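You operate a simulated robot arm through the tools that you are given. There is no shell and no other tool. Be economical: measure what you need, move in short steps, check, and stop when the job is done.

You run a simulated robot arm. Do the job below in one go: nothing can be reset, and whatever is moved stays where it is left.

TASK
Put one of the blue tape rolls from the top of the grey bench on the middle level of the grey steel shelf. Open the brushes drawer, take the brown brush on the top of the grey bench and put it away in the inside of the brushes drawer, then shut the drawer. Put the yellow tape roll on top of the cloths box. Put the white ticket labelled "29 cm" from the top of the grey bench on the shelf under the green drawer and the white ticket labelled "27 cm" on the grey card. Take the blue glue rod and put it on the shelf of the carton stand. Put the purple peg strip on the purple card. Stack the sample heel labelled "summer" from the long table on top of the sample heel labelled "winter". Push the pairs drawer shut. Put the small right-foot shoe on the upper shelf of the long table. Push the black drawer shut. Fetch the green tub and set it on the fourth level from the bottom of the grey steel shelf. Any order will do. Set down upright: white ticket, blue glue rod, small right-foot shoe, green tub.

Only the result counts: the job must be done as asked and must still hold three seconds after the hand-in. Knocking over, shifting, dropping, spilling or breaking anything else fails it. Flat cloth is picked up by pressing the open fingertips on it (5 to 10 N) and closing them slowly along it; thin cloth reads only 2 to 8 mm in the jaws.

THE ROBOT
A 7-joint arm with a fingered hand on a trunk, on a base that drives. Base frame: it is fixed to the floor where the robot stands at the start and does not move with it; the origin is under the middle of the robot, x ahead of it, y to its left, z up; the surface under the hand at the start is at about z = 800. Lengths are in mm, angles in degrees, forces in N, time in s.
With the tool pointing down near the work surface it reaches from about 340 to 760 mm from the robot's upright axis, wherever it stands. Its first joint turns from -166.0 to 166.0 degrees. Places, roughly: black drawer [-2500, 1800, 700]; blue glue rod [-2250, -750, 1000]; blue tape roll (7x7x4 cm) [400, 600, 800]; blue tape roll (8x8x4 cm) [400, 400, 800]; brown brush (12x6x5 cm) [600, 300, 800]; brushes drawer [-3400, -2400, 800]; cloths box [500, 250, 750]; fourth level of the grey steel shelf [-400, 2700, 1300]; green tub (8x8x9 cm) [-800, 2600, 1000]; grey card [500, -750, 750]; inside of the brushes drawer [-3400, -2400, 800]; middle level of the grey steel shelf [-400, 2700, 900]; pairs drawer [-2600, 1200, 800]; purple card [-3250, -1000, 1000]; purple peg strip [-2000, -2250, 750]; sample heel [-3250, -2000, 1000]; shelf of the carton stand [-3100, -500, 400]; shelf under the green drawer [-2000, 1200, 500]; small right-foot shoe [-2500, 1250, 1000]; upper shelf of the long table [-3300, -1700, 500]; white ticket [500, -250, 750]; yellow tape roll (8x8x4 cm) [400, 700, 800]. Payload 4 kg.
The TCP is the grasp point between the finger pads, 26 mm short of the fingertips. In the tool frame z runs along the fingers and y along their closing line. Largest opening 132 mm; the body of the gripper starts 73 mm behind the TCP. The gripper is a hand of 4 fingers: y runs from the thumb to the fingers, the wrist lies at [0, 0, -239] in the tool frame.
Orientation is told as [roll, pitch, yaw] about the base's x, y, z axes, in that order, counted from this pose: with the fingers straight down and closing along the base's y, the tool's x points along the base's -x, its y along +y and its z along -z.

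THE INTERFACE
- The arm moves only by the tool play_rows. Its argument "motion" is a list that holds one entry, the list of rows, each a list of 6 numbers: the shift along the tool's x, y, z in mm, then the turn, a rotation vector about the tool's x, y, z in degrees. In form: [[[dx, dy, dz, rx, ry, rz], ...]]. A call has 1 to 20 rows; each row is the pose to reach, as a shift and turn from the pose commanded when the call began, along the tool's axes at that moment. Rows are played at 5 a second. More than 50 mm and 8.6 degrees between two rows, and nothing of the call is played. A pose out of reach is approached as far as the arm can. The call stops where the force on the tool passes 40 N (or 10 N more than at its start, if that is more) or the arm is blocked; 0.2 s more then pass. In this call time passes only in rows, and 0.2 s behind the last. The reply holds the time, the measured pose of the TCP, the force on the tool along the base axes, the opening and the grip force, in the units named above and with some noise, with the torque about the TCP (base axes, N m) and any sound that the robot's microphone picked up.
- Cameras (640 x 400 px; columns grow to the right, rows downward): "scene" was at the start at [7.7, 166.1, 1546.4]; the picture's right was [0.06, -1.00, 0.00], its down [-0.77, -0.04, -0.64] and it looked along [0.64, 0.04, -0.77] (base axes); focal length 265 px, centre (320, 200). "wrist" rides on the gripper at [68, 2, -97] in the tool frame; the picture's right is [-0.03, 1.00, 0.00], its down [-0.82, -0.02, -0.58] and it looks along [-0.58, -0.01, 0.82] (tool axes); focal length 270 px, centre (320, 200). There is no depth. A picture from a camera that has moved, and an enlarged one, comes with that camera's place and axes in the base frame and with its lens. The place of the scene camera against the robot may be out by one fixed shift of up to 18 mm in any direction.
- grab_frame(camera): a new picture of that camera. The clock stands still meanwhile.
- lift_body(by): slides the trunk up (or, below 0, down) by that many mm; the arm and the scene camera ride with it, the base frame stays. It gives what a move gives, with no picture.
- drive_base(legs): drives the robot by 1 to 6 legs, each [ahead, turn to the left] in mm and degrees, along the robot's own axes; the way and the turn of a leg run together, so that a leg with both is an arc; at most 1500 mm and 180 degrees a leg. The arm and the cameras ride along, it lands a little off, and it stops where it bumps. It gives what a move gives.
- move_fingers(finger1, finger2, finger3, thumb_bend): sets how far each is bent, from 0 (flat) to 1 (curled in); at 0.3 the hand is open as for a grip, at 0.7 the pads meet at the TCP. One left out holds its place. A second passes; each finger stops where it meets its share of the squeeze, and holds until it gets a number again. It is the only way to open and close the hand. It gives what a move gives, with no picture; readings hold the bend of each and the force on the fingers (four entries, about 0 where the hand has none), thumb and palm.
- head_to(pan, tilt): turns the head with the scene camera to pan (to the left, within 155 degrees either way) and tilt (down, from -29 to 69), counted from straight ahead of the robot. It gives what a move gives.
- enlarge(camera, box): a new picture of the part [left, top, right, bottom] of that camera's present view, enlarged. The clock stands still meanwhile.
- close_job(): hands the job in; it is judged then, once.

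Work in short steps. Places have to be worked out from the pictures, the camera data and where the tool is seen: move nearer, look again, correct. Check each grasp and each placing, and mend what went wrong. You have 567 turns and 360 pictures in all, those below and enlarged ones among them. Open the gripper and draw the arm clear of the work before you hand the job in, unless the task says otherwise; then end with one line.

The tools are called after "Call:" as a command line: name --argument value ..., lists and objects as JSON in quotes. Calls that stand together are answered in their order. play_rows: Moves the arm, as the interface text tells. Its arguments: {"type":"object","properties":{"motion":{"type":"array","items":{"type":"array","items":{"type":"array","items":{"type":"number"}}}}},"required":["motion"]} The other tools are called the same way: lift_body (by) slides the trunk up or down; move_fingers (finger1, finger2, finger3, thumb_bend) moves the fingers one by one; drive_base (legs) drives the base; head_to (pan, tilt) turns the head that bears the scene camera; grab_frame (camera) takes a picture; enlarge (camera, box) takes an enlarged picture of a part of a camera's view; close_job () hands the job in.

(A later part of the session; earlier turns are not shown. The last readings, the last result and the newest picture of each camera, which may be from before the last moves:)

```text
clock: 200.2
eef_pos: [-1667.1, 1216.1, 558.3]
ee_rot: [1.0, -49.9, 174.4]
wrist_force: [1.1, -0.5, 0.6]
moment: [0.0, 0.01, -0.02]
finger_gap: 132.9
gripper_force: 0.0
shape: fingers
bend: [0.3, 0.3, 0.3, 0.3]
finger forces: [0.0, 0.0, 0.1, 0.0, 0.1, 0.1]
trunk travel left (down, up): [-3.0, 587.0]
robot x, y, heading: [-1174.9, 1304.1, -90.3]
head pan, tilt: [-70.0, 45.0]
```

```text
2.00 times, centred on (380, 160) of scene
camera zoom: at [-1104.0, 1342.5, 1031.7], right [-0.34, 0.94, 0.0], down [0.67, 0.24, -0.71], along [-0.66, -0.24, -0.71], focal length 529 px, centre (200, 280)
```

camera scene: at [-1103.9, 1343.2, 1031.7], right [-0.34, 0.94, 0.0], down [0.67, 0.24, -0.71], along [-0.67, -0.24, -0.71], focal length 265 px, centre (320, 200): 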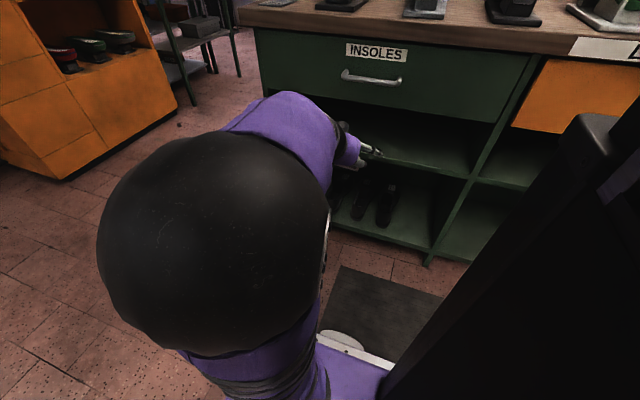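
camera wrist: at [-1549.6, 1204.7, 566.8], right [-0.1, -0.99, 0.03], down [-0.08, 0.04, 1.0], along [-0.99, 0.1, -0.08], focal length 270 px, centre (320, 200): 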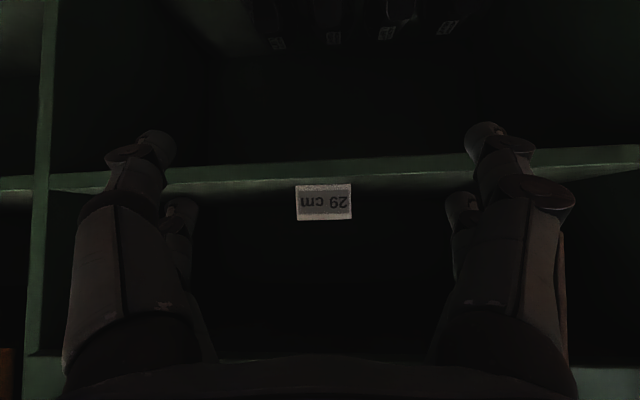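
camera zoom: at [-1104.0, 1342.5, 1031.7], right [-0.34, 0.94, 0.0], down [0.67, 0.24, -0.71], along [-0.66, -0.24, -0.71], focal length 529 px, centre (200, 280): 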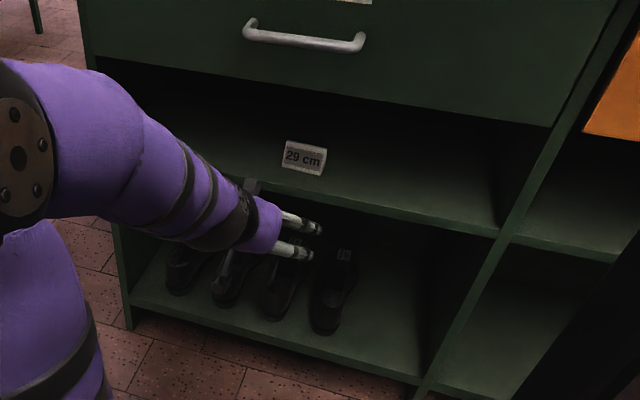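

Ticket placed upright. Raise the trunk and return the tool to vertical, then drive around the island's south end.

Call:
lift_body --by 400

Call:
play_rows --motion '[[[-20, 0, -22, 0, 7.2, 0], [-40, 0, -44, 0, 14.3, 0], [-60, 0, -66, 0, 21.4, 0], [-80, 0, -88, 0, 28.6, 0], [-90, 0, -100, 0, 35.7, 0], [-90, 0, -110, 0, 42.9, 0], [-90, 0, -120, 0, 50, 0]]]'

Call:
lift_body --by 180

Call:
head_to --pan 0 --tilt 25

Call:
grab_frame --camera "scene"

Call:
head_to --pan -60 --tilt 25

Call:
grab_frame --camera "scene"

```text
clock: 204.1
eef_pos: [-1667.3, 1215.8, 957.4]
ee_rot: [0.9, -50.0, 174.4]
wrist_force: [0.8, 0.0, 1.1]
moment: [0.0, -0.01, 0.01]
finger_gap: 133.1
gripper_force: 0.1
shape: fingers
bend: [0.3, 0.3, 0.3, 0.3]
finger forces: [0.1, 0.1, 0.0, 0.0, 0.1, 0.0]
trunk travel left (down, up): [-403.0, 187.0]
robot x, y, heading: [-1170.8, 1301.9, -90.2]
head pan, tilt: [-70.0, 45.0]
```

```text
clock: 205.7
eef_pos: [-1635.4, 1214.1, 1103.3]
ee_rot: [0.5, 0.1, 175.1]
wrist_force: [0.1, 0.1, 0.4]
moment: [-0.01, 0.02, 0.05]
finger_gap: 133.1
gripper_force: 0.1
shape: fingers
bend: [0.3, 0.3, 0.3, 0.3]
finger forces: [0.0, 0.0, 0.0, 0.1, 0.0, 0.0]
trunk travel left (down, up): [-403.0, 187.0]
robot x, y, heading: [-1171.3, 1306.1, -90.0]
head pan, tilt: [-70.0, 45.0]
```

```text
clock: 207.7
eef_pos: [-1635.1, 1215.1, 1282.9]
ee_rot: [0.6, 0.0, 175.0]
wrist_force: [0.3, 0.7, -0.2]
moment: [-0.02, 0.0, 0.0]
finger_gap: 132.9
gripper_force: 0.1
shape: fingers
bend: [0.3, 0.3, 0.3, 0.3]
finger forces: [0.1, 0.0, 0.1, 0.0, 0.0, 0.0]
trunk travel left (down, up): [-583.0, 7.0]
robot x, y, heading: [-1174.2, 1300.6, -90.0]
head pan, tilt: [-70.0, 45.0]
```

```text
clock: 209.1
eef_pos: [-1636.1, 1215.5, 1283.2]
ee_rot: [0.6, 0.0, 175.1]
wrist_force: [-0.1, 0.0, 0.2]
moment: [0.0, -0.02, 0.02]
finger_gap: 132.8
gripper_force: 0.0
shape: fingers
bend: [0.3, 0.3, 0.3, 0.3]
finger forces: [0.0, 0.1, 0.0, 0.0, 0.0, 0.1]
trunk travel left (down, up): [-583.0, 7.0]
robot x, y, heading: [-1170.9, 1303.3, -90.2]
head pan, tilt: [0.0, 25.0]
```

```text
270 pictures are left
camera scene: at [-1027.8, 1278.6, 1642.3], right [-1.0, 0.0, 0.0], down [0.0, 0.42, -0.91], along [0.0, -0.91, -0.42], focal length 265 px, centre (320, 200)
```

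scene: 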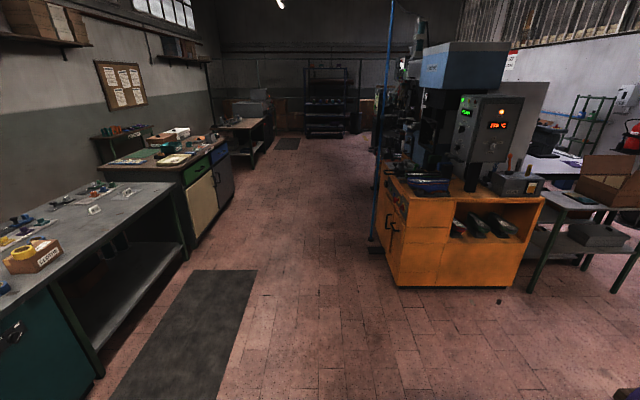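

```text
clock: 210.4
eef_pos: [-1635.7, 1215.4, 1284.0]
ee_rot: [0.6, 0.0, 175.1]
wrist_force: [0.4, -0.4, -0.5]
moment: [0.01, 0.0, -0.01]
finger_gap: 132.7
gripper_force: 0.1
shape: fingers
bend: [0.3, 0.3, 0.3, 0.3]
finger forces: [0.0, 0.0, 0.0, 0.1, 0.0, 0.0]
trunk travel left (down, up): [-583.0, 7.0]
robot x, y, heading: [-1167.7, 1301.9, -90.2]
head pan, tilt: [-60.0, 25.0]
```

```text
269 pictures are left
camera scene: at [-1107.4, 1324.8, 1642.3], right [-0.5, 0.87, 0.0], down [0.37, 0.21, -0.91], along [-0.79, -0.45, -0.42], focal length 265 px, centre (320, 200)
```

scene: 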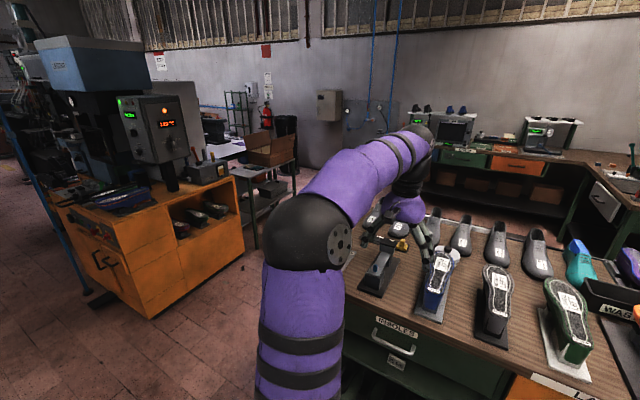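

The corridor between machine (y<-500) and island (y>990) is free. Drive: ahead 1050, turn right, along the corridor.

Call:
drive_base --legs '[[1050, 0], [0, -90], [1000, 0]]'

Call:
head_to --pan 0 --tilt 25

Call:
grab_frame --camera "scene"

Call:
head_to --pan -70 --tilt 30

Call:
grab_frame --camera "scene"

```text
clock: 224.8
eef_pos: [-2268.5, 753.1, 1283.3]
ee_rot: [0.5, 0.0, 83.9]
wrist_force: [0.0, -1.1, 0.0]
moment: [0.05, 0.03, 0.0]
finger_gap: 133.0
gripper_force: 0.0
shape: fingers
bend: [0.3, 0.3, 0.3, 0.3]
finger forces: [0.0, 0.1, 0.0, 0.0, 0.0, 0.0]
trunk travel left (down, up): [-583.0, 7.0]
robot x, y, heading: [-2189.2, 287.1, 178.6]
head pan, tilt: [-60.0, 25.0]
```

```text
clock: 226.1
eef_pos: [-2268.0, 753.3, 1283.9]
ee_rot: [0.5, 0.0, 83.8]
wrist_force: [0.8, 0.6, 0.1]
moment: [-0.02, 0.02, 0.0]
finger_gap: 132.9
gripper_force: 0.1
shape: fingers
bend: [0.3, 0.3, 0.3, 0.3]
finger forces: [0.0, 0.0, 0.1, 0.0, 0.1, 0.0]
trunk travel left (down, up): [-583.0, 7.0]
robot x, y, heading: [-2191.4, 286.2, 178.7]
head pan, tilt: [0.0, 25.0]
```

```text
268 pictures are left
camera scene: at [-2235.5, 144.4, 1642.3], right [0.02, 1.0, 0.0], down [0.42, -0.01, -0.91], along [-0.91, 0.02, -0.42], focal length 265 px, centre (320, 200)
```

scene: 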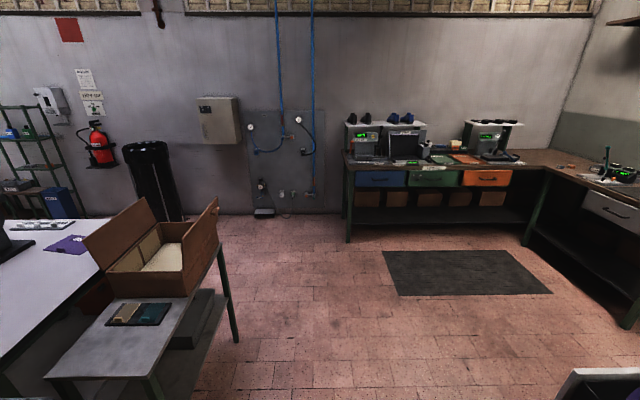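

```text
clock: 227.5
eef_pos: [-2266.9, 753.3, 1283.3]
ee_rot: [0.6, -0.1, 84.0]
wrist_force: [0.5, 0.6, 0.3]
moment: [0.01, 0.03, -0.02]
finger_gap: 133.0
gripper_force: 0.1
shape: fingers
bend: [0.3, 0.3, 0.3, 0.3]
finger forces: [0.1, 0.0, 0.1, 0.0, 0.0, 0.0]
trunk travel left (down, up): [-583.0, 7.0]
robot x, y, heading: [-2187.6, 285.8, 178.3]
head pan, tilt: [-70.0, 30.0]
```

```text
267 pictures are left
camera scene: at [-2172.4, 227.9, 1634.3], right [0.95, 0.32, 0.0], down [0.16, -0.47, -0.87], along [-0.28, 0.82, -0.5], focal length 265 px, centre (320, 200)
```

scene: 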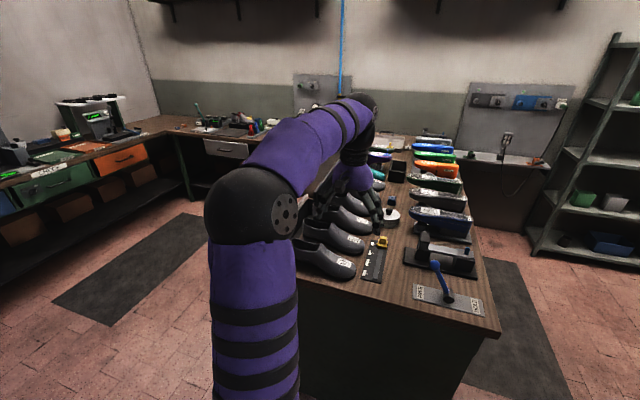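

Free floor ahead. Continue to the far side of the island.

Call:
drive_base --legs '[[930, 0], [0, -89], [700, 0]]'

Call:
head_to --pan -60 --tilt 40

Call:
grab_frame --camera "scene"

```text
clock: 240.1
eef_pos: [-2652.5, 1095.7, 1283.4]
ee_rot: [0.5, 0.0, -5.5]
wrist_force: [-0.6, -0.7, 0.3]
moment: [-0.02, -0.02, 0.0]
finger_gap: 133.2
gripper_force: 0.0
shape: fingers
bend: [0.3, 0.3, 0.3, 0.3]
finger forces: [0.0, 0.0, 0.0, 0.0, 0.1, 0.0]
trunk travel left (down, up): [-583.0, 7.0]
robot x, y, heading: [-3118.6, 1015.7, 89.4]
head pan, tilt: [-70.0, 30.0]
```

```text
clock: 240.8
eef_pos: [-2652.1, 1095.0, 1283.2]
ee_rot: [0.6, 0.0, -5.5]
wrist_force: [-0.6, 0.6, 0.1]
moment: [0.02, -0.01, 0.01]
finger_gap: 132.9
gripper_force: 0.1
shape: fingers
bend: [0.3, 0.3, 0.3, 0.3]
finger forces: [0.0, 0.0, 0.0, 0.1, 0.0, 0.1]
trunk travel left (down, up): [-583.0, 7.0]
robot x, y, heading: [-3120.3, 1011.4, 89.2]
head pan, tilt: [-60.0, 40.0]
```

```text
266 pictures are left
camera scene: at [-3206.5, 1005.3, 1619.0], right [0.49, -0.87, 0.0], down [-0.56, -0.31, -0.77], along [0.67, 0.37, -0.64], focal length 265 px, centre (320, 200)
```

scene: 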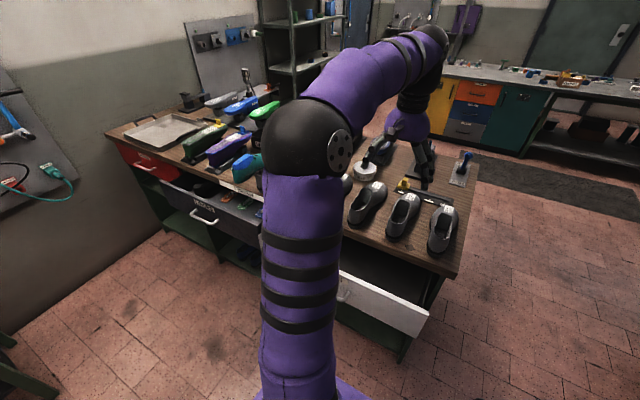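

A white drawer (pairs?) stands open at the near end, and a dark drawer further along. View with the wrist camera.

Call:
grab_frame --camera "wrist"

Call:
enlarge --camera "scene" --box '[100, 80, 480, 360]'

```text
265 pictures are left
camera wrist: at [-2719.8, 1102.6, 1379.6], right [0.12, 0.99, 0.01], down [0.81, -0.1, 0.58], along [0.57, -0.06, -0.82], focal length 270 px, centre (320, 200)
```

wrist: 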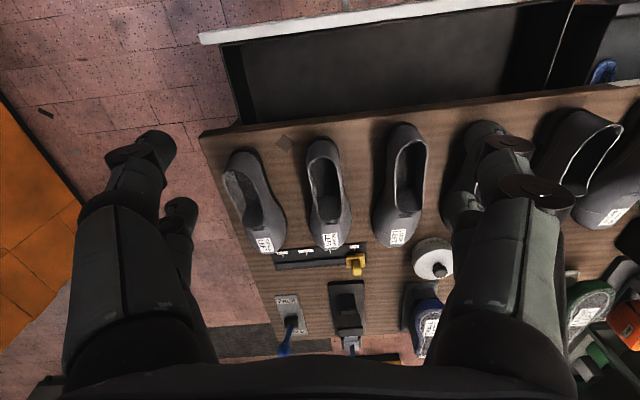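

```text
1.43 times, centred on (290, 220) of scene
camera zoom: at [-3206.5, 1005.3, 1619.0], right [0.49, -0.87, 0.0], down [-0.56, -0.31, -0.77], along [0.67, 0.37, -0.64], focal length 378 px, centre (363, 171)
```

zoom: 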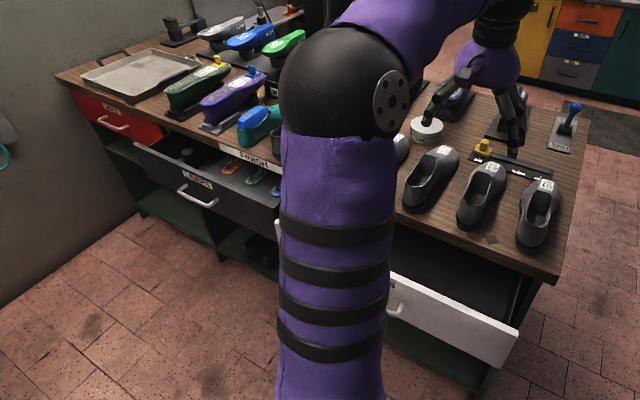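

Read the shoe labels.

Call:
enlarge --camera "wrist" --box '[210, 110, 450, 260]'

Call:
play_rows --motion '[[[0, 45, 0, 0, 0, 0], [0, 90, 0, 0, 0, 0], [0, 135, 0, 0, 0, 0], [0, 180, 0, 0, 0, 0], [0, 225, 0, 0, 0, 0], [0, 265, 0, 0, 0, 0]]]'

Call:
grab_frame --camera "wrist"

Call:
enlarge --camera "wrist" --box '[210, 110, 450, 260]'

```text
2.67 times, centred on (330, 185) of wrist
camera zoom: at [-2719.8, 1102.6, 1379.6], right [0.12, 0.99, 0.01], down [0.81, -0.1, 0.58], along [0.57, -0.06, -0.82], focal length 721 px, centre (293, 240)
```

zoom: 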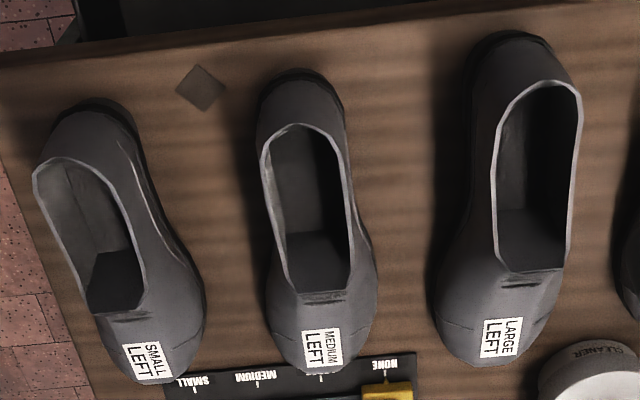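

```text
clock: 242.2
eef_pos: [-2625.3, 1361.2, 1282.6]
ee_rot: [0.7, 0.0, -5.7]
wrist_force: [-0.4, 0.2, -0.3]
moment: [-0.05, 0.01, -0.03]
finger_gap: 132.8
gripper_force: 0.1
shape: fingers
bend: [0.3, 0.3, 0.3, 0.3]
finger forces: [0.0, 0.0, 0.0, 0.0, 0.0, 0.1]
trunk travel left (down, up): [-583.0, 7.0]
robot x, y, heading: [-3117.1, 1014.5, 89.2]
head pan, tilt: [-60.0, 40.0]
```

```text
262 pictures are left
camera wrist: at [-2691.8, 1368.7, 1379.8], right [0.12, 0.99, 0.01], down [0.81, -0.11, 0.58], along [0.57, -0.06, -0.82], focal length 270 px, centre (320, 200)
```

wrist: 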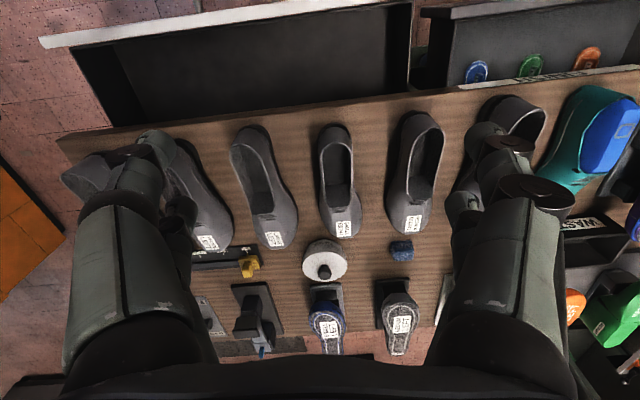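

```text
2.67 times, centred on (330, 185) of wrist
camera zoom: at [-2691.8, 1368.7, 1379.8], right [0.12, 0.99, 0.01], down [0.81, -0.11, 0.58], along [0.57, -0.06, -0.82], focal length 721 px, centre (293, 240)
```

zoom: 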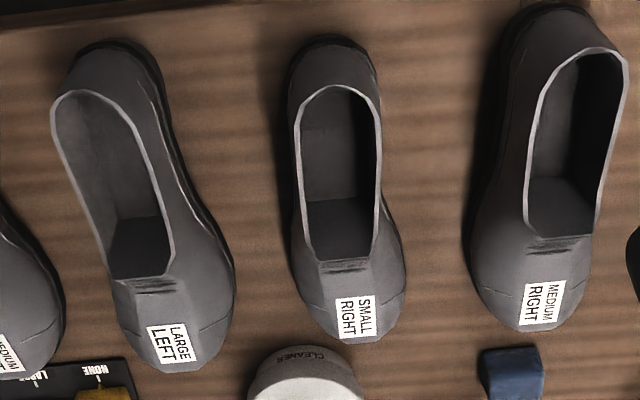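

The small right shoe is at ≈(-2424,1374). First the pairs drawer: its front is at x≈-2700 (open ~150 mm). I back the robot 230 mm, make a fist, and move the hand to in front of the drawer.

Call:
drive_base --legs '[[-230, 0]]'

Call:
move_fingers --finger1 0.7 --finger2 0.7 --finger3 0.7 --thumb_bend 0.7

Call:
play_rows --motion '[[[37, 22, 0, 0, 0, -1.1], [75, 44, 0, 0, 0, -2.3], [112, 67, 0, 0, 0, -3.4], [150, 89, 0, 0, 0, -4.6], [187, 111, 0, 0, 0, -5.7]]]'

Call:
grab_frame --camera "wrist"

Call:
grab_frame --camera "scene"

```text
clock: 243.9
eef_pos: [-2627.8, 1126.4, 1284.5]
ee_rot: [0.6, 0.1, -5.6]
wrist_force: [-0.2, -0.6, 0.2]
moment: [-0.02, 0.01, -0.03]
finger_gap: 133.2
gripper_force: 0.1
shape: fingers
bend: [0.3, 0.3, 0.3, 0.3]
finger forces: [0.0, 0.0, 0.1, 0.0, 0.1, 0.0]
trunk travel left (down, up): [-583.0, 7.0]
robot x, y, heading: [-3118.9, 780.9, 89.4]
head pan, tilt: [-60.0, 40.0]
```

```text
clock: 244.9
eef_pos: [-2626.6, 1126.6, 1283.3]
ee_rot: [0.6, -0.1, -5.5]
wrist_force: [0.0, 0.3, 0.8]
moment: [0.02, -0.02, 0.03]
finger_gap: 1.3
gripper_force: 0.1
shape: fingers
bend: [0.7, 0.7, 0.7, 0.7]
finger forces: [0.0, 0.0, 0.0, 0.0, 0.0, 0.0]
trunk travel left (down, up): [-583.0, 7.0]
robot x, y, heading: [-3118.7, 775.4, 89.6]
head pan, tilt: [-60.0, 40.0]
```

```text
clock: 246.1
eef_pos: [-2805.1, 1255.6, 1285.2]
ee_rot: [0.7, -0.1, 0.2]
wrist_force: [0.0, 0.7, -0.1]
moment: [0.06, -0.04, 0.02]
finger_gap: 1.6
gripper_force: 0.2
shape: fingers
bend: [0.7, 0.7, 0.7, 0.7]
finger forces: [0.0, 0.0, 0.0, 0.0, 0.0, 0.1]
trunk travel left (down, up): [-583.0, 7.0]
robot x, y, heading: [-3120.3, 780.1, 89.4]
head pan, tilt: [-60.0, 40.0]
```

```text
260 pictures are left
camera wrist: at [-2871.9, 1256.6, 1380.9], right [0.02, 1.0, 0.01], down [0.82, -0.02, 0.58], along [0.58, 0.0, -0.82], focal length 270 px, centre (320, 200)
```

wrist: 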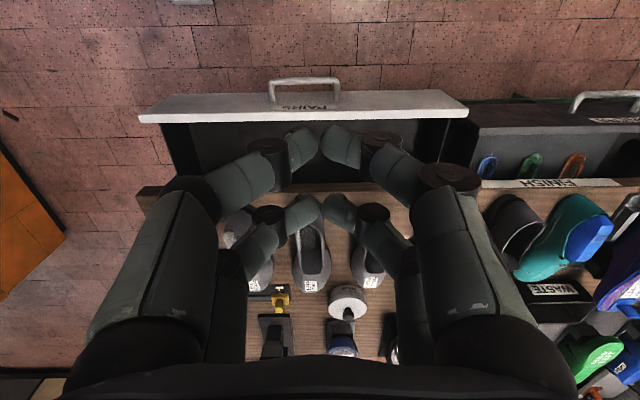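

```text
259 pictures are left
camera scene: at [-3209.8, 772.9, 1618.9], right [0.49, -0.87, 0.0], down [-0.56, -0.32, -0.77], along [0.67, 0.38, -0.64], focal length 265 px, centre (320, 200)
```

scene: 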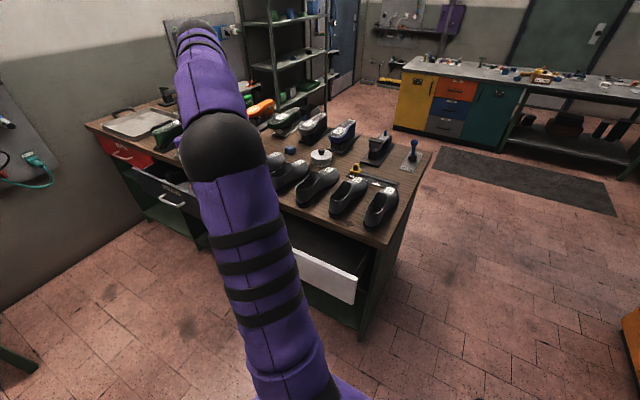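

PAIRS drawer: front face x≈-2709, z 710–855, y≈909–1542, handle at y≈1156–1297. Lower the tilted fist to (-2800,1360,770), beside the handle.

Call:
play_rows --motion '[[[0, 10, 42, 0, -5.8, 0], [0, 20, 84, 0, -11.7, 0], [0, 30, 126, 0, -17.5, 0], [0, 40, 168, 0, -23.3, 0], [0, 50, 210, 0, -29.2, 0], [0, 60, 252, 0, -35, 0], [0, 70, 296, 0, -35, 0], [0, 80, 340, 0, -35, 0], [0, 90, 384, 0, -35, 0], [0, 98, 428, 0, -35, 0], [0, 104, 472, 0, -35, 0], [0, 104, 515, 0, -35, 0]]]'

Call:
grab_frame --camera "wrist"

```text
clock: 248.7
eef_pos: [-2801.5, 1365.0, 770.0]
ee_rot: [0.7, -35.1, -0.2]
wrist_force: [0.2, -0.5, 0.3]
moment: [0.01, -0.01, 0.06]
finger_gap: 1.7
gripper_force: 0.0
shape: fingers
bend: [0.7, 0.7, 0.7, 0.7]
finger forces: [0.0, 0.1, 0.0, 0.0, 0.0, 0.0]
trunk travel left (down, up): [-583.0, 7.0]
robot x, y, heading: [-3123.4, 775.4, 89.4]
head pan, tilt: [-60.0, 40.0]
```

```text
258 pictures are left
camera wrist: at [-2912.6, 1366.0, 810.1], right [0.02, 1.0, 0.03], down [0.34, -0.03, 0.94], along [0.94, -0.01, -0.34], focal length 270 px, centre (320, 200)
```

wrist: 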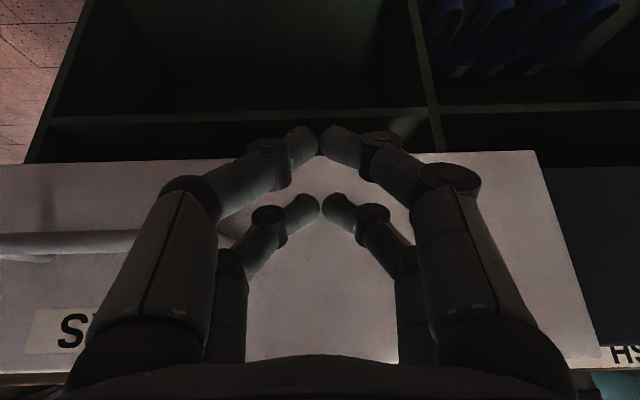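

In front of the drawer face. Push forward (+x) in steps.

Call:
play_rows --motion '[[[-16.4, 0, 11.5, 0, 0, 0], [-32.8, 0, 23, 0, 0, 0], [-45, 0, 31.6, 0, 0, 0], [-57, 0, 40, 0, 0, 0], [-69.6, 0, 48.8, 0, 0, 0], [-82, 0, 57.4, 0, 0, 0]]]'

Call:
grab_frame --camera "wrist"

```text
clock: 250.1
eef_pos: [-2703.3, 1364.6, 770.5]
ee_rot: [0.7, -35.1, -0.2]
wrist_force: [0.2, 0.0, -0.3]
moment: [-0.01, -0.04, -0.02]
finger_gap: 1.3
gripper_force: 0.1
shape: fingers
bend: [0.7, 0.7, 0.7, 0.7]
finger forces: [0.0, 0.0, 0.1, 0.0, 0.1, 0.0]
trunk travel left (down, up): [-583.0, 7.0]
robot x, y, heading: [-3122.5, 779.9, 89.3]
head pan, tilt: [-60.0, 40.0]
```

```text
257 pictures are left
camera wrist: at [-2813.8, 1365.9, 810.0], right [0.02, 1.0, 0.02], down [0.34, -0.03, 0.94], along [0.94, -0.01, -0.34], focal length 270 px, centre (320, 200)
```

wrist: 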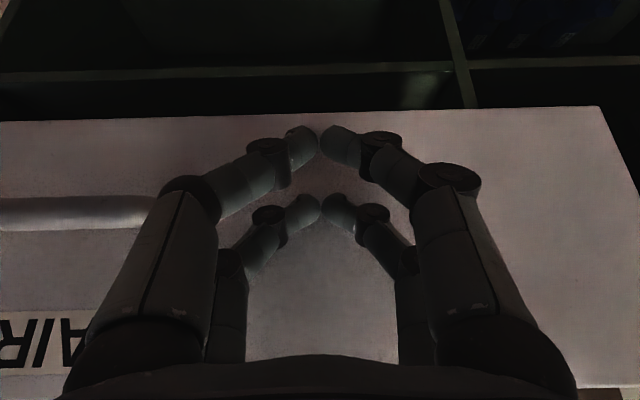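

No contact yet; continue.

Call:
play_rows --motion '[[[-12.3, 0, 8.6, 0, 0, 0], [-24.6, 0, 17.2, 0, 0, 0], [-37, 0, 25.8, 0, 0, 0], [-49, 0, 34.4, 0, 0, 0], [-61.5, 0, 43, 0, 0, 0]]]'

```text
clock: 251.3
eef_pos: [-2626.1, 1365.0, 769.5]
ee_rot: [0.7, -35.0, -0.2]
wrist_force: [0.3, 0.5, -0.7]
moment: [0.01, 0.02, 0.02]
finger_gap: 1.1
gripper_force: 0.1
shape: fingers
bend: [0.7, 0.7, 0.7, 0.7]
finger forces: [0.1, 0.1, 0.1, 0.0, 0.1, 0.0]
trunk travel left (down, up): [-583.0, 7.0]
robot x, y, heading: [-3121.7, 779.5, 88.9]
head pan, tilt: [-60.0, 40.0]
```

Call:
grab_frame --camera "wrist"

Call:
grab_frame --camera "scene"

```text
256 pictures are left
camera wrist: at [-2738.5, 1365.9, 808.8], right [0.02, 1.0, 0.02], down [0.34, -0.03, 0.94], along [0.94, -0.01, -0.34], focal length 270 px, centre (320, 200)
```

wrist: 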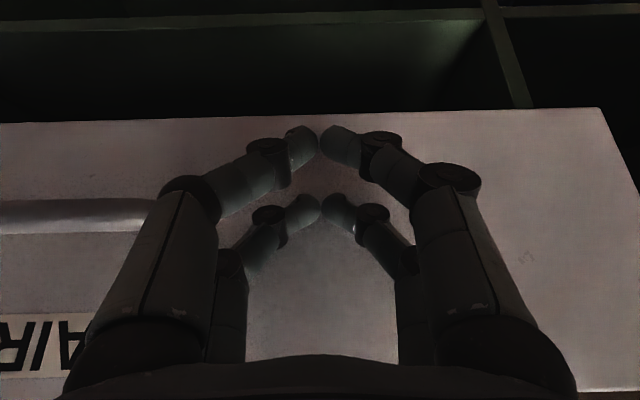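

```text
255 pictures are left
camera scene: at [-3209.1, 772.8, 1618.9], right [0.49, -0.87, 0.0], down [-0.56, -0.32, -0.77], along [0.67, 0.38, -0.64], focal length 265 px, centre (320, 200)
```

scene: 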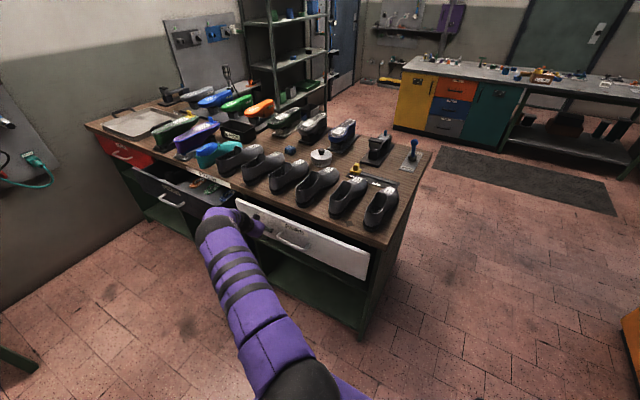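

The drawer is moving along with the hand. Keep pushing until it seats.

Call:
play_rows --motion '[[[-9.8, 0, 6.9, 0, 0, 0], [-19.7, 0, 13.8, 0, 0, 0], [-29.5, 0, 20.7, 0, 0, 0], [-39.3, 0, 27.6, 0, 0, 0], [-49, 0, 34.4, 0, 0, 0], [-57, 0, 40, 0, 0, 0], [-65, 0, 45.6, 0, 0, 0]]]'

Call:
grab_frame --camera "scene"

Call:
grab_frame --camera "wrist"

```text
clock: 252.7
eef_pos: [-2572.1, 1370.2, 766.0]
ee_rot: [0.7, -34.1, -0.1]
wrist_force: [-11.7, -1.2, -1.1]
moment: [0.0, 0.15, -0.07]
finger_gap: 1.2
gripper_force: 6.7
shape: fingers
bend: [0.7, 0.71, 0.71, 0.7]
finger forces: [0.1, 4.3, 8.6, 0.1, 0.0, 0.1]
trunk travel left (down, up): [-583.0, 7.0]
robot x, y, heading: [-3119.7, 780.5, 89.1]
head pan, tilt: [-60.0, 40.0]
stopped in row 6: the force on the tool passed its limit at 48 N (the readings are from after the stop); the commanded pose is now the measured one
```

```text
254 pictures are left
camera scene: at [-3210.4, 772.6, 1618.9], right [0.49, -0.87, 0.0], down [-0.56, -0.32, -0.77], along [0.67, 0.38, -0.64], focal length 265 px, centre (320, 200)
```

scene: 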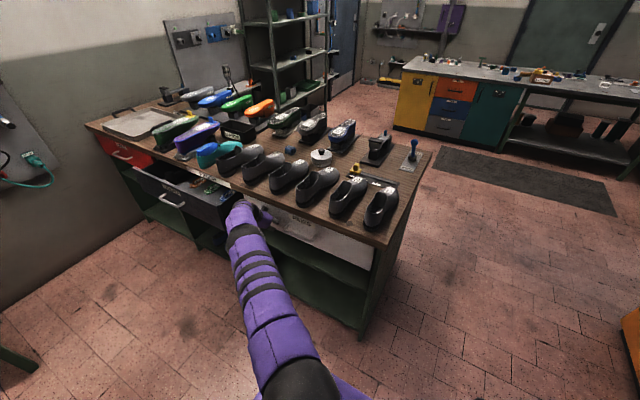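

```text
253 pictures are left
camera wrist: at [-2682.3, 1370.9, 807.2], right [0.02, 1.0, 0.02], down [0.35, -0.03, 0.94], along [0.94, -0.01, -0.35], focal length 270 px, centre (320, 200)
```

wrist: 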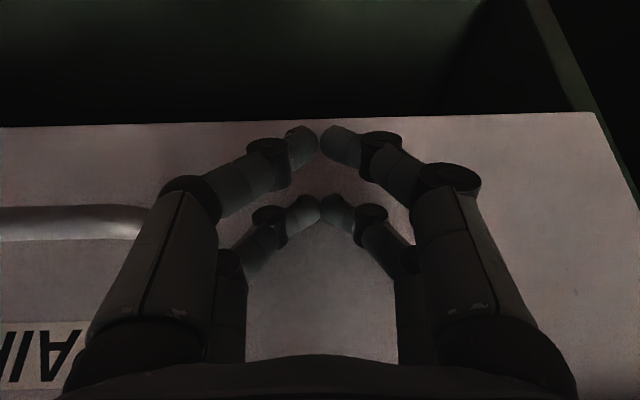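

It hit the stop — shut. Back off and verify.

Call:
play_rows --motion '[[[32.8, 0, -23, 0, 0, 0], [65.6, 0, -46, 0, 0, 0], [98, 0, -69, 0, 0, 0], [131, 0, -92, 0, 0, 0], [164, 0, -115, 0, 0, 0]]]'

Call:
enlarge --camera "scene" --box '[80, 100, 440, 340]'

```text
clock: 253.9
eef_pos: [-2771.6, 1369.3, 768.4]
ee_rot: [0.7, -34.4, -0.3]
wrist_force: [-0.5, 0.0, -0.2]
moment: [0.01, -0.01, -0.02]
finger_gap: 1.5
gripper_force: 0.1
shape: fingers
bend: [0.7, 0.7, 0.7, 0.7]
finger forces: [0.0, 0.1, 0.1, 0.0, 0.1, 0.1]
trunk travel left (down, up): [-583.0, 7.0]
robot x, y, heading: [-3119.8, 777.6, 89.6]
head pan, tilt: [-60.0, 40.0]
```

```text
1.67 times, centred on (260, 220) of scene
camera zoom: at [-3209.6, 772.7, 1619.0], right [0.49, -0.87, 0.0], down [-0.56, -0.32, -0.77], along [0.67, 0.38, -0.64], focal length 441 px, centre (420, 167)
```

zoom: 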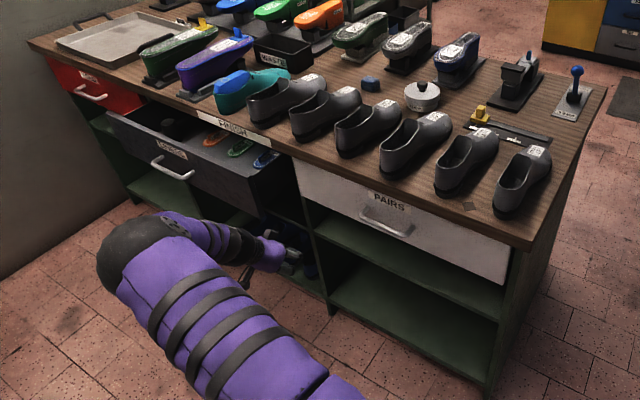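

Pairs drawer is shut. Retract 60 mm more and drive ahead 385 mm to face the black drawer (front x≈-2690, handle y≈1890).

Call:
play_rows --motion '[[[32.8, 0, -23, 0, 0, 0], [57, 0, -40, 0, 0, 0]]]'

Call:
drive_base --legs '[[385, 0]]'

Call:
grab_frame --camera "wrist"

Call:
grab_frame --camera "scene"

```text
clock: 254.5
eef_pos: [-2840.2, 1370.8, 769.1]
ee_rot: [0.7, -34.3, -0.3]
wrist_force: [-0.6, -0.7, 0.0]
moment: [0.01, 0.02, 0.01]
finger_gap: 1.1
gripper_force: 0.1
shape: fingers
bend: [0.7, 0.7, 0.7, 0.7]
finger forces: [0.1, 0.1, 0.0, 0.1, 0.0, 0.1]
trunk travel left (down, up): [-583.0, 7.0]
robot x, y, heading: [-3120.2, 779.9, 89.3]
head pan, tilt: [-60.0, 40.0]
```

```text
clock: 256.9
eef_pos: [-2840.8, 1754.8, 769.2]
ee_rot: [0.7, -34.4, 0.0]
wrist_force: [0.2, -0.1, -0.9]
moment: [0.0, 0.01, -0.01]
finger_gap: 1.4
gripper_force: 0.1
shape: fingers
bend: [0.7, 0.7, 0.7, 0.7]
finger forces: [0.0, 0.0, 0.0, 0.1, 0.0, 0.1]
trunk travel left (down, up): [-583.0, 7.0]
robot x, y, heading: [-3118.8, 1163.1, 89.7]
head pan, tilt: [-60.0, 40.0]
```

```text
251 pictures are left
camera wrist: at [-2950.7, 1756.4, 810.2], right [0.01, 1.0, 0.02], down [0.35, -0.03, 0.94], along [0.94, 0.0, -0.35], focal length 270 px, centre (320, 200)
```

wrist: 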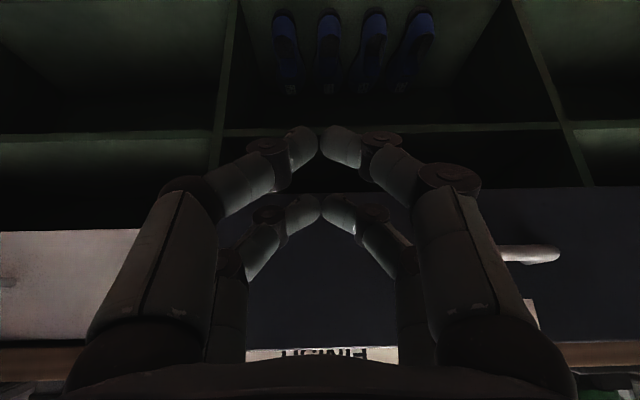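

```text
250 pictures are left
camera scene: at [-3206.0, 1157.3, 1618.9], right [0.5, -0.87, 0.0], down [-0.56, -0.32, -0.77], along [0.67, 0.38, -0.64], focal length 265 px, centre (320, 200)
```

scene: 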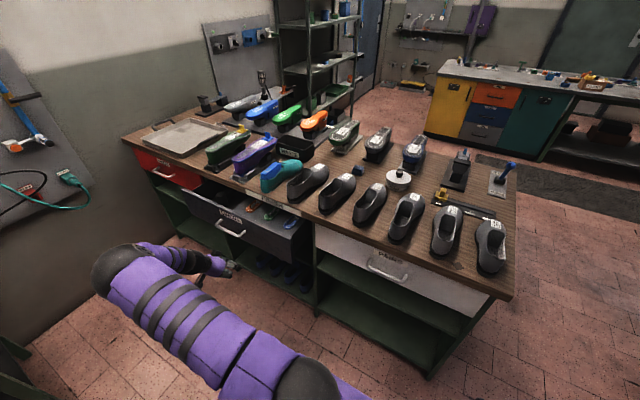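

Clear of the handle. Push the black drawer in.

Call:
play_rows --motion '[[[-16.4, 0, 11.3, 0, 0, 0], [-32.8, 0, 22.6, 0, 0, 0], [-49.2, 0, 33.9, 0, 0, 0], [-65.6, 0, 45.2, 0, 0, 0], [-82, 0, 56.5, 0, 0, 0], [-98, 0, 67.8, 0, 0, 0], [-111, 0, 76.8, 0, 0, 0], [-123, 0, 85, 0, 0, 0], [-135, 0, 93.4, 0, 0, 0]]]'

Call:
play_rows --motion '[[[-9.9, 0, 6.8, 0, 0, 0], [-19.8, 0, 13.6, 0, 0, 0], [-29.7, 0, 20.4, 0, 0, 0], [-39.6, 0, 27.2, 0, 0, 0], [-49.5, 0, 34, 0, 0, 0], [-59, 0, 40.6, 0, 0, 0], [-68, 0, 47, 0, 0, 0], [-77, 0, 53, 0, 0, 0], [-86, 0, 59, 0, 0, 0], [-95, 0, 65, 0, 0, 0]]]'

Call:
grab_frame --camera "scene"

```text
clock: 258.9
eef_pos: [-2674.9, 1758.4, 769.2]
ee_rot: [0.7, -34.4, 0.1]
wrist_force: [0.3, 1.0, 0.1]
moment: [-0.01, -0.01, -0.01]
finger_gap: 1.6
gripper_force: 0.0
shape: fingers
bend: [0.7, 0.7, 0.7, 0.7]
finger forces: [0.0, 0.0, 0.1, 0.1, 0.0, 0.1]
trunk travel left (down, up): [-583.0, 7.0]
robot x, y, heading: [-3121.0, 1166.2, 89.7]
head pan, tilt: [-60.0, 40.0]
```

```text
clock: 261.2
eef_pos: [-2569.0, 1761.7, 764.6]
ee_rot: [0.7, -33.6, 0.3]
wrist_force: [-10.9, -0.4, 0.7]
moment: [-0.01, 0.11, -0.03]
finger_gap: 1.5
gripper_force: 5.5
shape: fingers
bend: [0.7, 0.71, 0.71, 0.7]
finger forces: [0.0, 4.1, 7.9, 0.0, 0.1, 0.0]
trunk travel left (down, up): [-583.0, 7.0]
robot x, y, heading: [-3117.8, 1168.4, 89.8]
head pan, tilt: [-60.0, 40.0]
stopped in row 10: the force on the tool passed its limit at 42 N (the readings are from after the stop); the commanded pose is now the measured one
```

```text
249 pictures are left
camera scene: at [-3207.2, 1156.7, 1618.9], right [0.5, -0.87, 0.0], down [-0.56, -0.32, -0.77], along [0.67, 0.38, -0.64], focal length 265 px, centre (320, 200)
```

scene: 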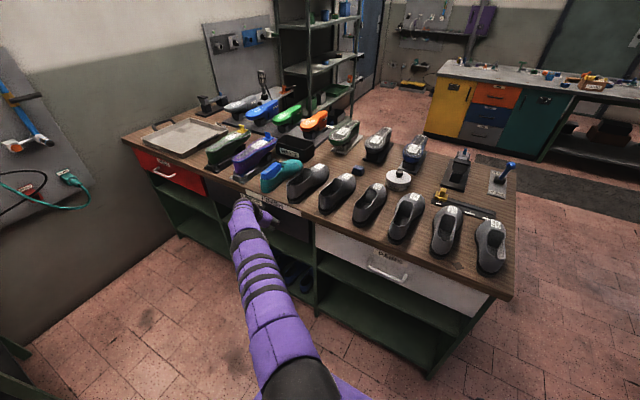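

Both drawers are shut. Retract, raise the arm above the table, and open the hand.

Call:
play_rows --motion '[[[33, 0, -22, 0, 0, 0], [66, 0, -45, 0, 0, 0], [100, 0, -67, 0, 0, 0], [133, 0, -89, 0, 0, 0], [106, 0, -129, 0, 0, 0], [80, 0, -168, 0, 0, 0], [53, 0, -208, 0, 0, 0], [27, 0, -247, 0, 0, 0], [0, 0, -286, 0, 0, 0], [-26, 0, -326, 0, 0, 0], [-53, 0, -365, 0, 0, 0], [-79, 0, -404, 0, 0, 0]]]'

Call:
move_fingers --finger1 0.3 --finger2 0.3 --finger3 0.3 --thumb_bend 0.3

Call:
grab_frame --camera "scene"

```text
clock: 263.9
eef_pos: [-2724.1, 1755.3, 1146.1]
ee_rot: [0.6, -33.7, 0.2]
wrist_force: [0.5, 0.4, 0.4]
moment: [-0.03, 0.02, -0.02]
finger_gap: 1.5
gripper_force: 0.0
shape: fingers
bend: [0.7, 0.7, 0.7, 0.7]
finger forces: [0.0, 0.0, 0.0, 0.1, 0.1, 0.0]
trunk travel left (down, up): [-583.0, 7.0]
robot x, y, heading: [-3114.8, 1167.1, 89.6]
head pan, tilt: [-60.0, 40.0]
```

```text
clock: 264.9
eef_pos: [-2723.9, 1754.5, 1145.2]
ee_rot: [0.5, -33.8, 0.2]
wrist_force: [-0.2, -1.0, -0.2]
moment: [0.01, -0.02, 0.01]
finger_gap: 132.3
gripper_force: 0.0
shape: fingers
bend: [0.3, 0.3, 0.3, 0.3]
finger forces: [0.1, 0.1, 0.0, 0.0, 0.1, 0.0]
trunk travel left (down, up): [-583.0, 7.0]
robot x, y, heading: [-3122.5, 1161.6, 89.6]
head pan, tilt: [-60.0, 40.0]
```

```text
248 pictures are left
camera scene: at [-3206.0, 1156.9, 1619.0], right [0.5, -0.87, 0.0], down [-0.56, -0.32, -0.77], along [0.67, 0.38, -0.64], focal length 265 px, centre (320, 200)
```

scene: 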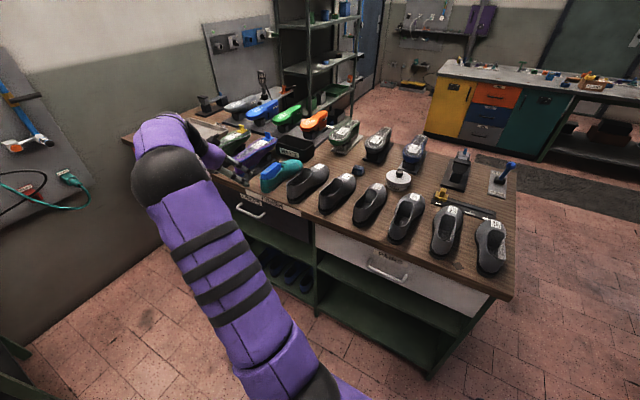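

Move to in front of the small right shoe's heel, tilting the tool to ~65°.

Call:
play_rows --motion '[[[2, -39, 19, 0.1, -3.2, 0.2], [4, -78, 38, 0.3, -6.4, 0.4], [6, -117, 57, 0.4, -9.6, 0.6], [9, -156, 76, 0.6, -12.8, 0.8], [11, -195, 95, 0.7, -16, 1], [13, -234, 114, 0.9, -19.2, 1.2], [15, -273, 133, 1, -22.4, 1.5], [18, -312, 152, 1.2, -25.6, 1.7], [20, -350, 170, 1.3, -28.4, 1.9], [22, -374, 184, 1.4, -31.2, 2.1]]]'

Call:
grab_frame --camera "wrist"

Call:
enlarge --camera "scene" --box '[240, 120, 520, 300]'

```text
clock: 267.1
eef_pos: [-2638.3, 1381.4, 975.9]
ee_rot: [2.8, -65.0, -4.4]
wrist_force: [0.0, -0.2, -0.6]
moment: [-0.03, -0.01, 0.01]
finger_gap: 132.5
gripper_force: 0.0
shape: fingers
bend: [0.3, 0.3, 0.3, 0.3]
finger forces: [0.0, 0.1, 0.1, 0.1, 0.0, 0.0]
trunk travel left (down, up): [-583.0, 7.0]
robot x, y, heading: [-3117.1, 1167.9, 89.9]
head pan, tilt: [-60.0, 40.0]
```

```text
247 pictures are left
camera wrist: at [-2753.9, 1388.8, 954.8], right [0.04, 1.0, 0.04], down [-0.18, -0.04, 0.98], along [0.98, -0.05, 0.18], focal length 270 px, centre (320, 200)
```

wrist: 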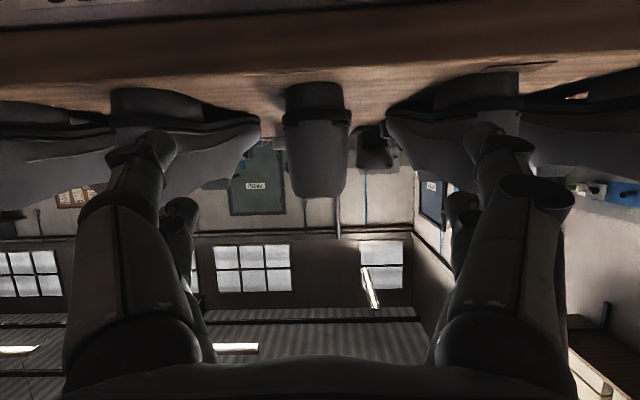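

```text
2.22 times, centred on (380, 210) of scene
camera zoom: at [-3205.8, 1156.8, 1619.0], right [0.5, -0.87, 0.0], down [-0.56, -0.32, -0.77], along [0.67, 0.38, -0.64], focal length 588 px, centre (187, 178)
```

zoom: 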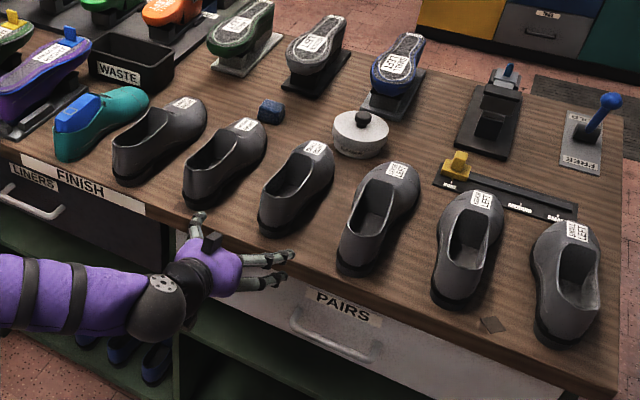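

Table z≈899; heel end x≈-2510, collar ~96 mm high, ~60 wide. Narrow the hand a bit, lower 33 mm, then advance around the heel.

Call:
move_fingers --finger1 0.36 --finger2 0.36 --finger3 0.36 --thumb_bend 0.36

Call:
play_rows --motion '[[[15, 0, 7, 0, 0, 0], [29.9, 0, 14, 0, 0, 0], [13, 0, 50, 0, 0, 0], [-4, 0, 86, 0, 0, 0], [-20, 0, 121, 0, 0, 0]]]'

Call:
grab_frame --camera "wrist"

```text
clock: 268.1
eef_pos: [-2637.6, 1383.9, 977.5]
ee_rot: [2.8, -64.8, -4.5]
wrist_force: [0.0, -0.1, 0.0]
moment: [-0.01, -0.01, 0.0]
finger_gap: 113.9
gripper_force: 0.0
shape: fingers
bend: [0.36, 0.36, 0.36, 0.36]
finger forces: [0.0, 0.0, 0.1, 0.0, 0.0, 0.0]
trunk travel left (down, up): [-583.0, 7.0]
robot x, y, heading: [-3116.2, 1164.4, 89.8]
head pan, tilt: [-60.0, 40.0]
```

```text
clock: 269.2
eef_pos: [-2520.7, 1381.2, 943.1]
ee_rot: [2.9, -64.9, -4.5]
wrist_force: [1.4, 0.0, 0.7]
moment: [-0.02, 0.03, 0.0]
finger_gap: 113.9
gripper_force: 0.1
shape: fingers
bend: [0.36, 0.36, 0.36, 0.36]
finger forces: [0.0, 0.0, 0.0, 0.1, 0.0, 0.0]
trunk travel left (down, up): [-583.0, 7.0]
robot x, y, heading: [-3119.6, 1168.7, 89.8]
head pan, tilt: [-60.0, 40.0]
```

```text
245 pictures are left
camera wrist: at [-2637.3, 1387.0, 921.4], right [0.04, 1.0, 0.04], down [-0.18, -0.04, 0.98], along [0.98, -0.05, 0.18], focal length 270 px, centre (320, 200)
```

wrist: 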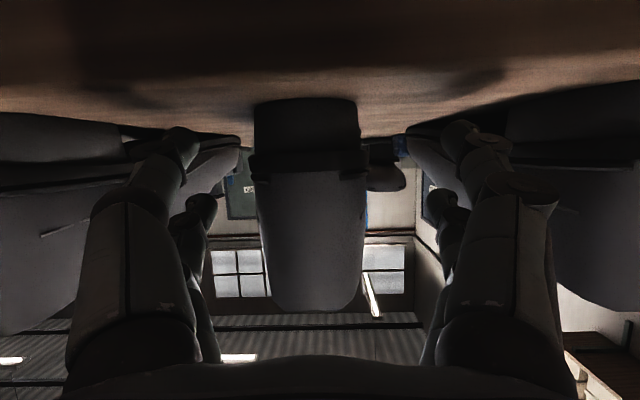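

Shift 5 mm toward -y and advance another 72 mm.

Call:
play_rows --motion '[[[-7, -4, 16, 0, 0, 0], [-17, -5, 38, 0, 0, 0], [-30.5, -5, 65, 0, 0, 0]]]'

Call:
grab_frame --camera "wrist"

Call:
enlarge --camera "scene" --box '[240, 120, 520, 300]'

```text
clock: 270.1
eef_pos: [-2450.0, 1372.4, 943.3]
ee_rot: [2.9, -65.0, -4.6]
wrist_force: [-0.1, -0.7, -1.0]
moment: [-0.01, 0.01, 0.02]
finger_gap: 113.9
gripper_force: 0.5
shape: fingers
bend: [0.36, 0.36, 0.36, 0.36]
finger forces: [0.0, 0.1, 0.5, 0.0, 0.0, 0.1]
trunk travel left (down, up): [-583.0, 7.0]
robot x, y, heading: [-3117.4, 1162.9, 89.6]
head pan, tilt: [-60.0, 40.0]
```

```text
244 pictures are left
camera wrist: at [-2565.4, 1379.2, 922.1], right [0.04, 1.0, 0.04], down [-0.18, -0.04, 0.98], along [0.98, -0.05, 0.18], focal length 270 px, centre (320, 200)
```

wrist: 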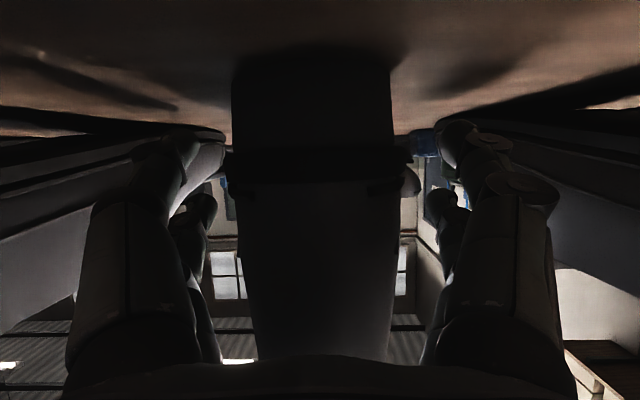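

```text
2.22 times, centred on (380, 210) of scene
camera zoom: at [-3205.9, 1156.8, 1618.9], right [0.5, -0.87, 0.0], down [-0.56, -0.32, -0.77], along [0.67, 0.38, -0.64], focal length 588 px, centre (187, 178)
```

zoom: 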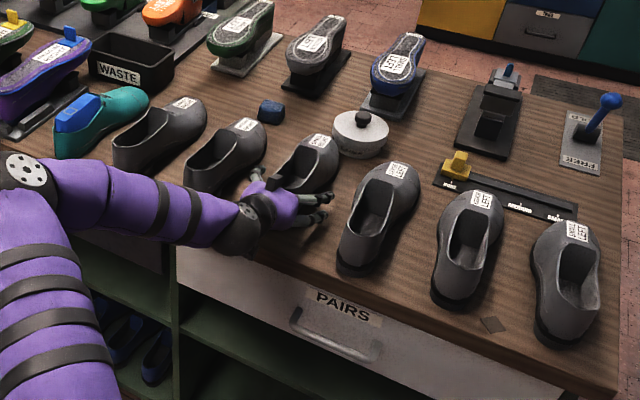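

Around the heel. Close.

Call:
move_fingers --finger1 0.65 --finger2 0.65 --finger3 0.65 --thumb_bend 0.65

Call:
grab_frame --camera "wrist"

```text
clock: 271.1
eef_pos: [-2450.1, 1372.5, 943.8]
ee_rot: [2.8, -65.0, -4.4]
wrist_force: [2.1, -0.4, 0.4]
moment: [-0.21, -0.06, 0.0]
finger_gap: 50.5
gripper_force: 24.5
shape: fingers
bend: [0.55, 0.53, 0.55, 0.59]
finger forces: [7.7, 16.6, 12.0, 0.0, 13.2, 0.0]
trunk travel left (down, up): [-583.0, 7.0]
robot x, y, heading: [-3114.4, 1167.5, 89.9]
head pan, tilt: [-60.0, 40.0]
```

```text
242 pictures are left
camera wrist: at [-2565.7, 1379.1, 922.2], right [0.04, 1.0, 0.04], down [-0.18, -0.04, 0.98], along [0.98, -0.05, 0.18], focal length 270 px, centre (320, 200)
```

wrist: 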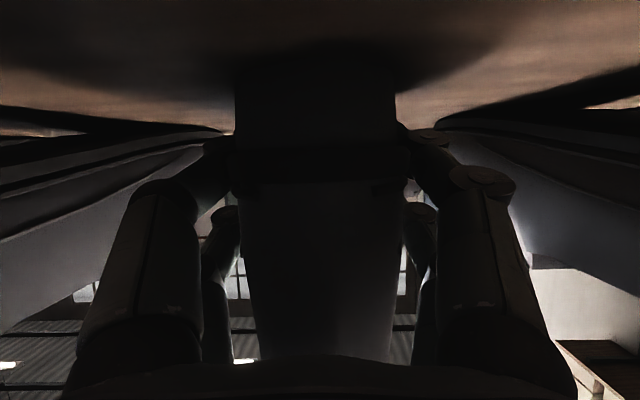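

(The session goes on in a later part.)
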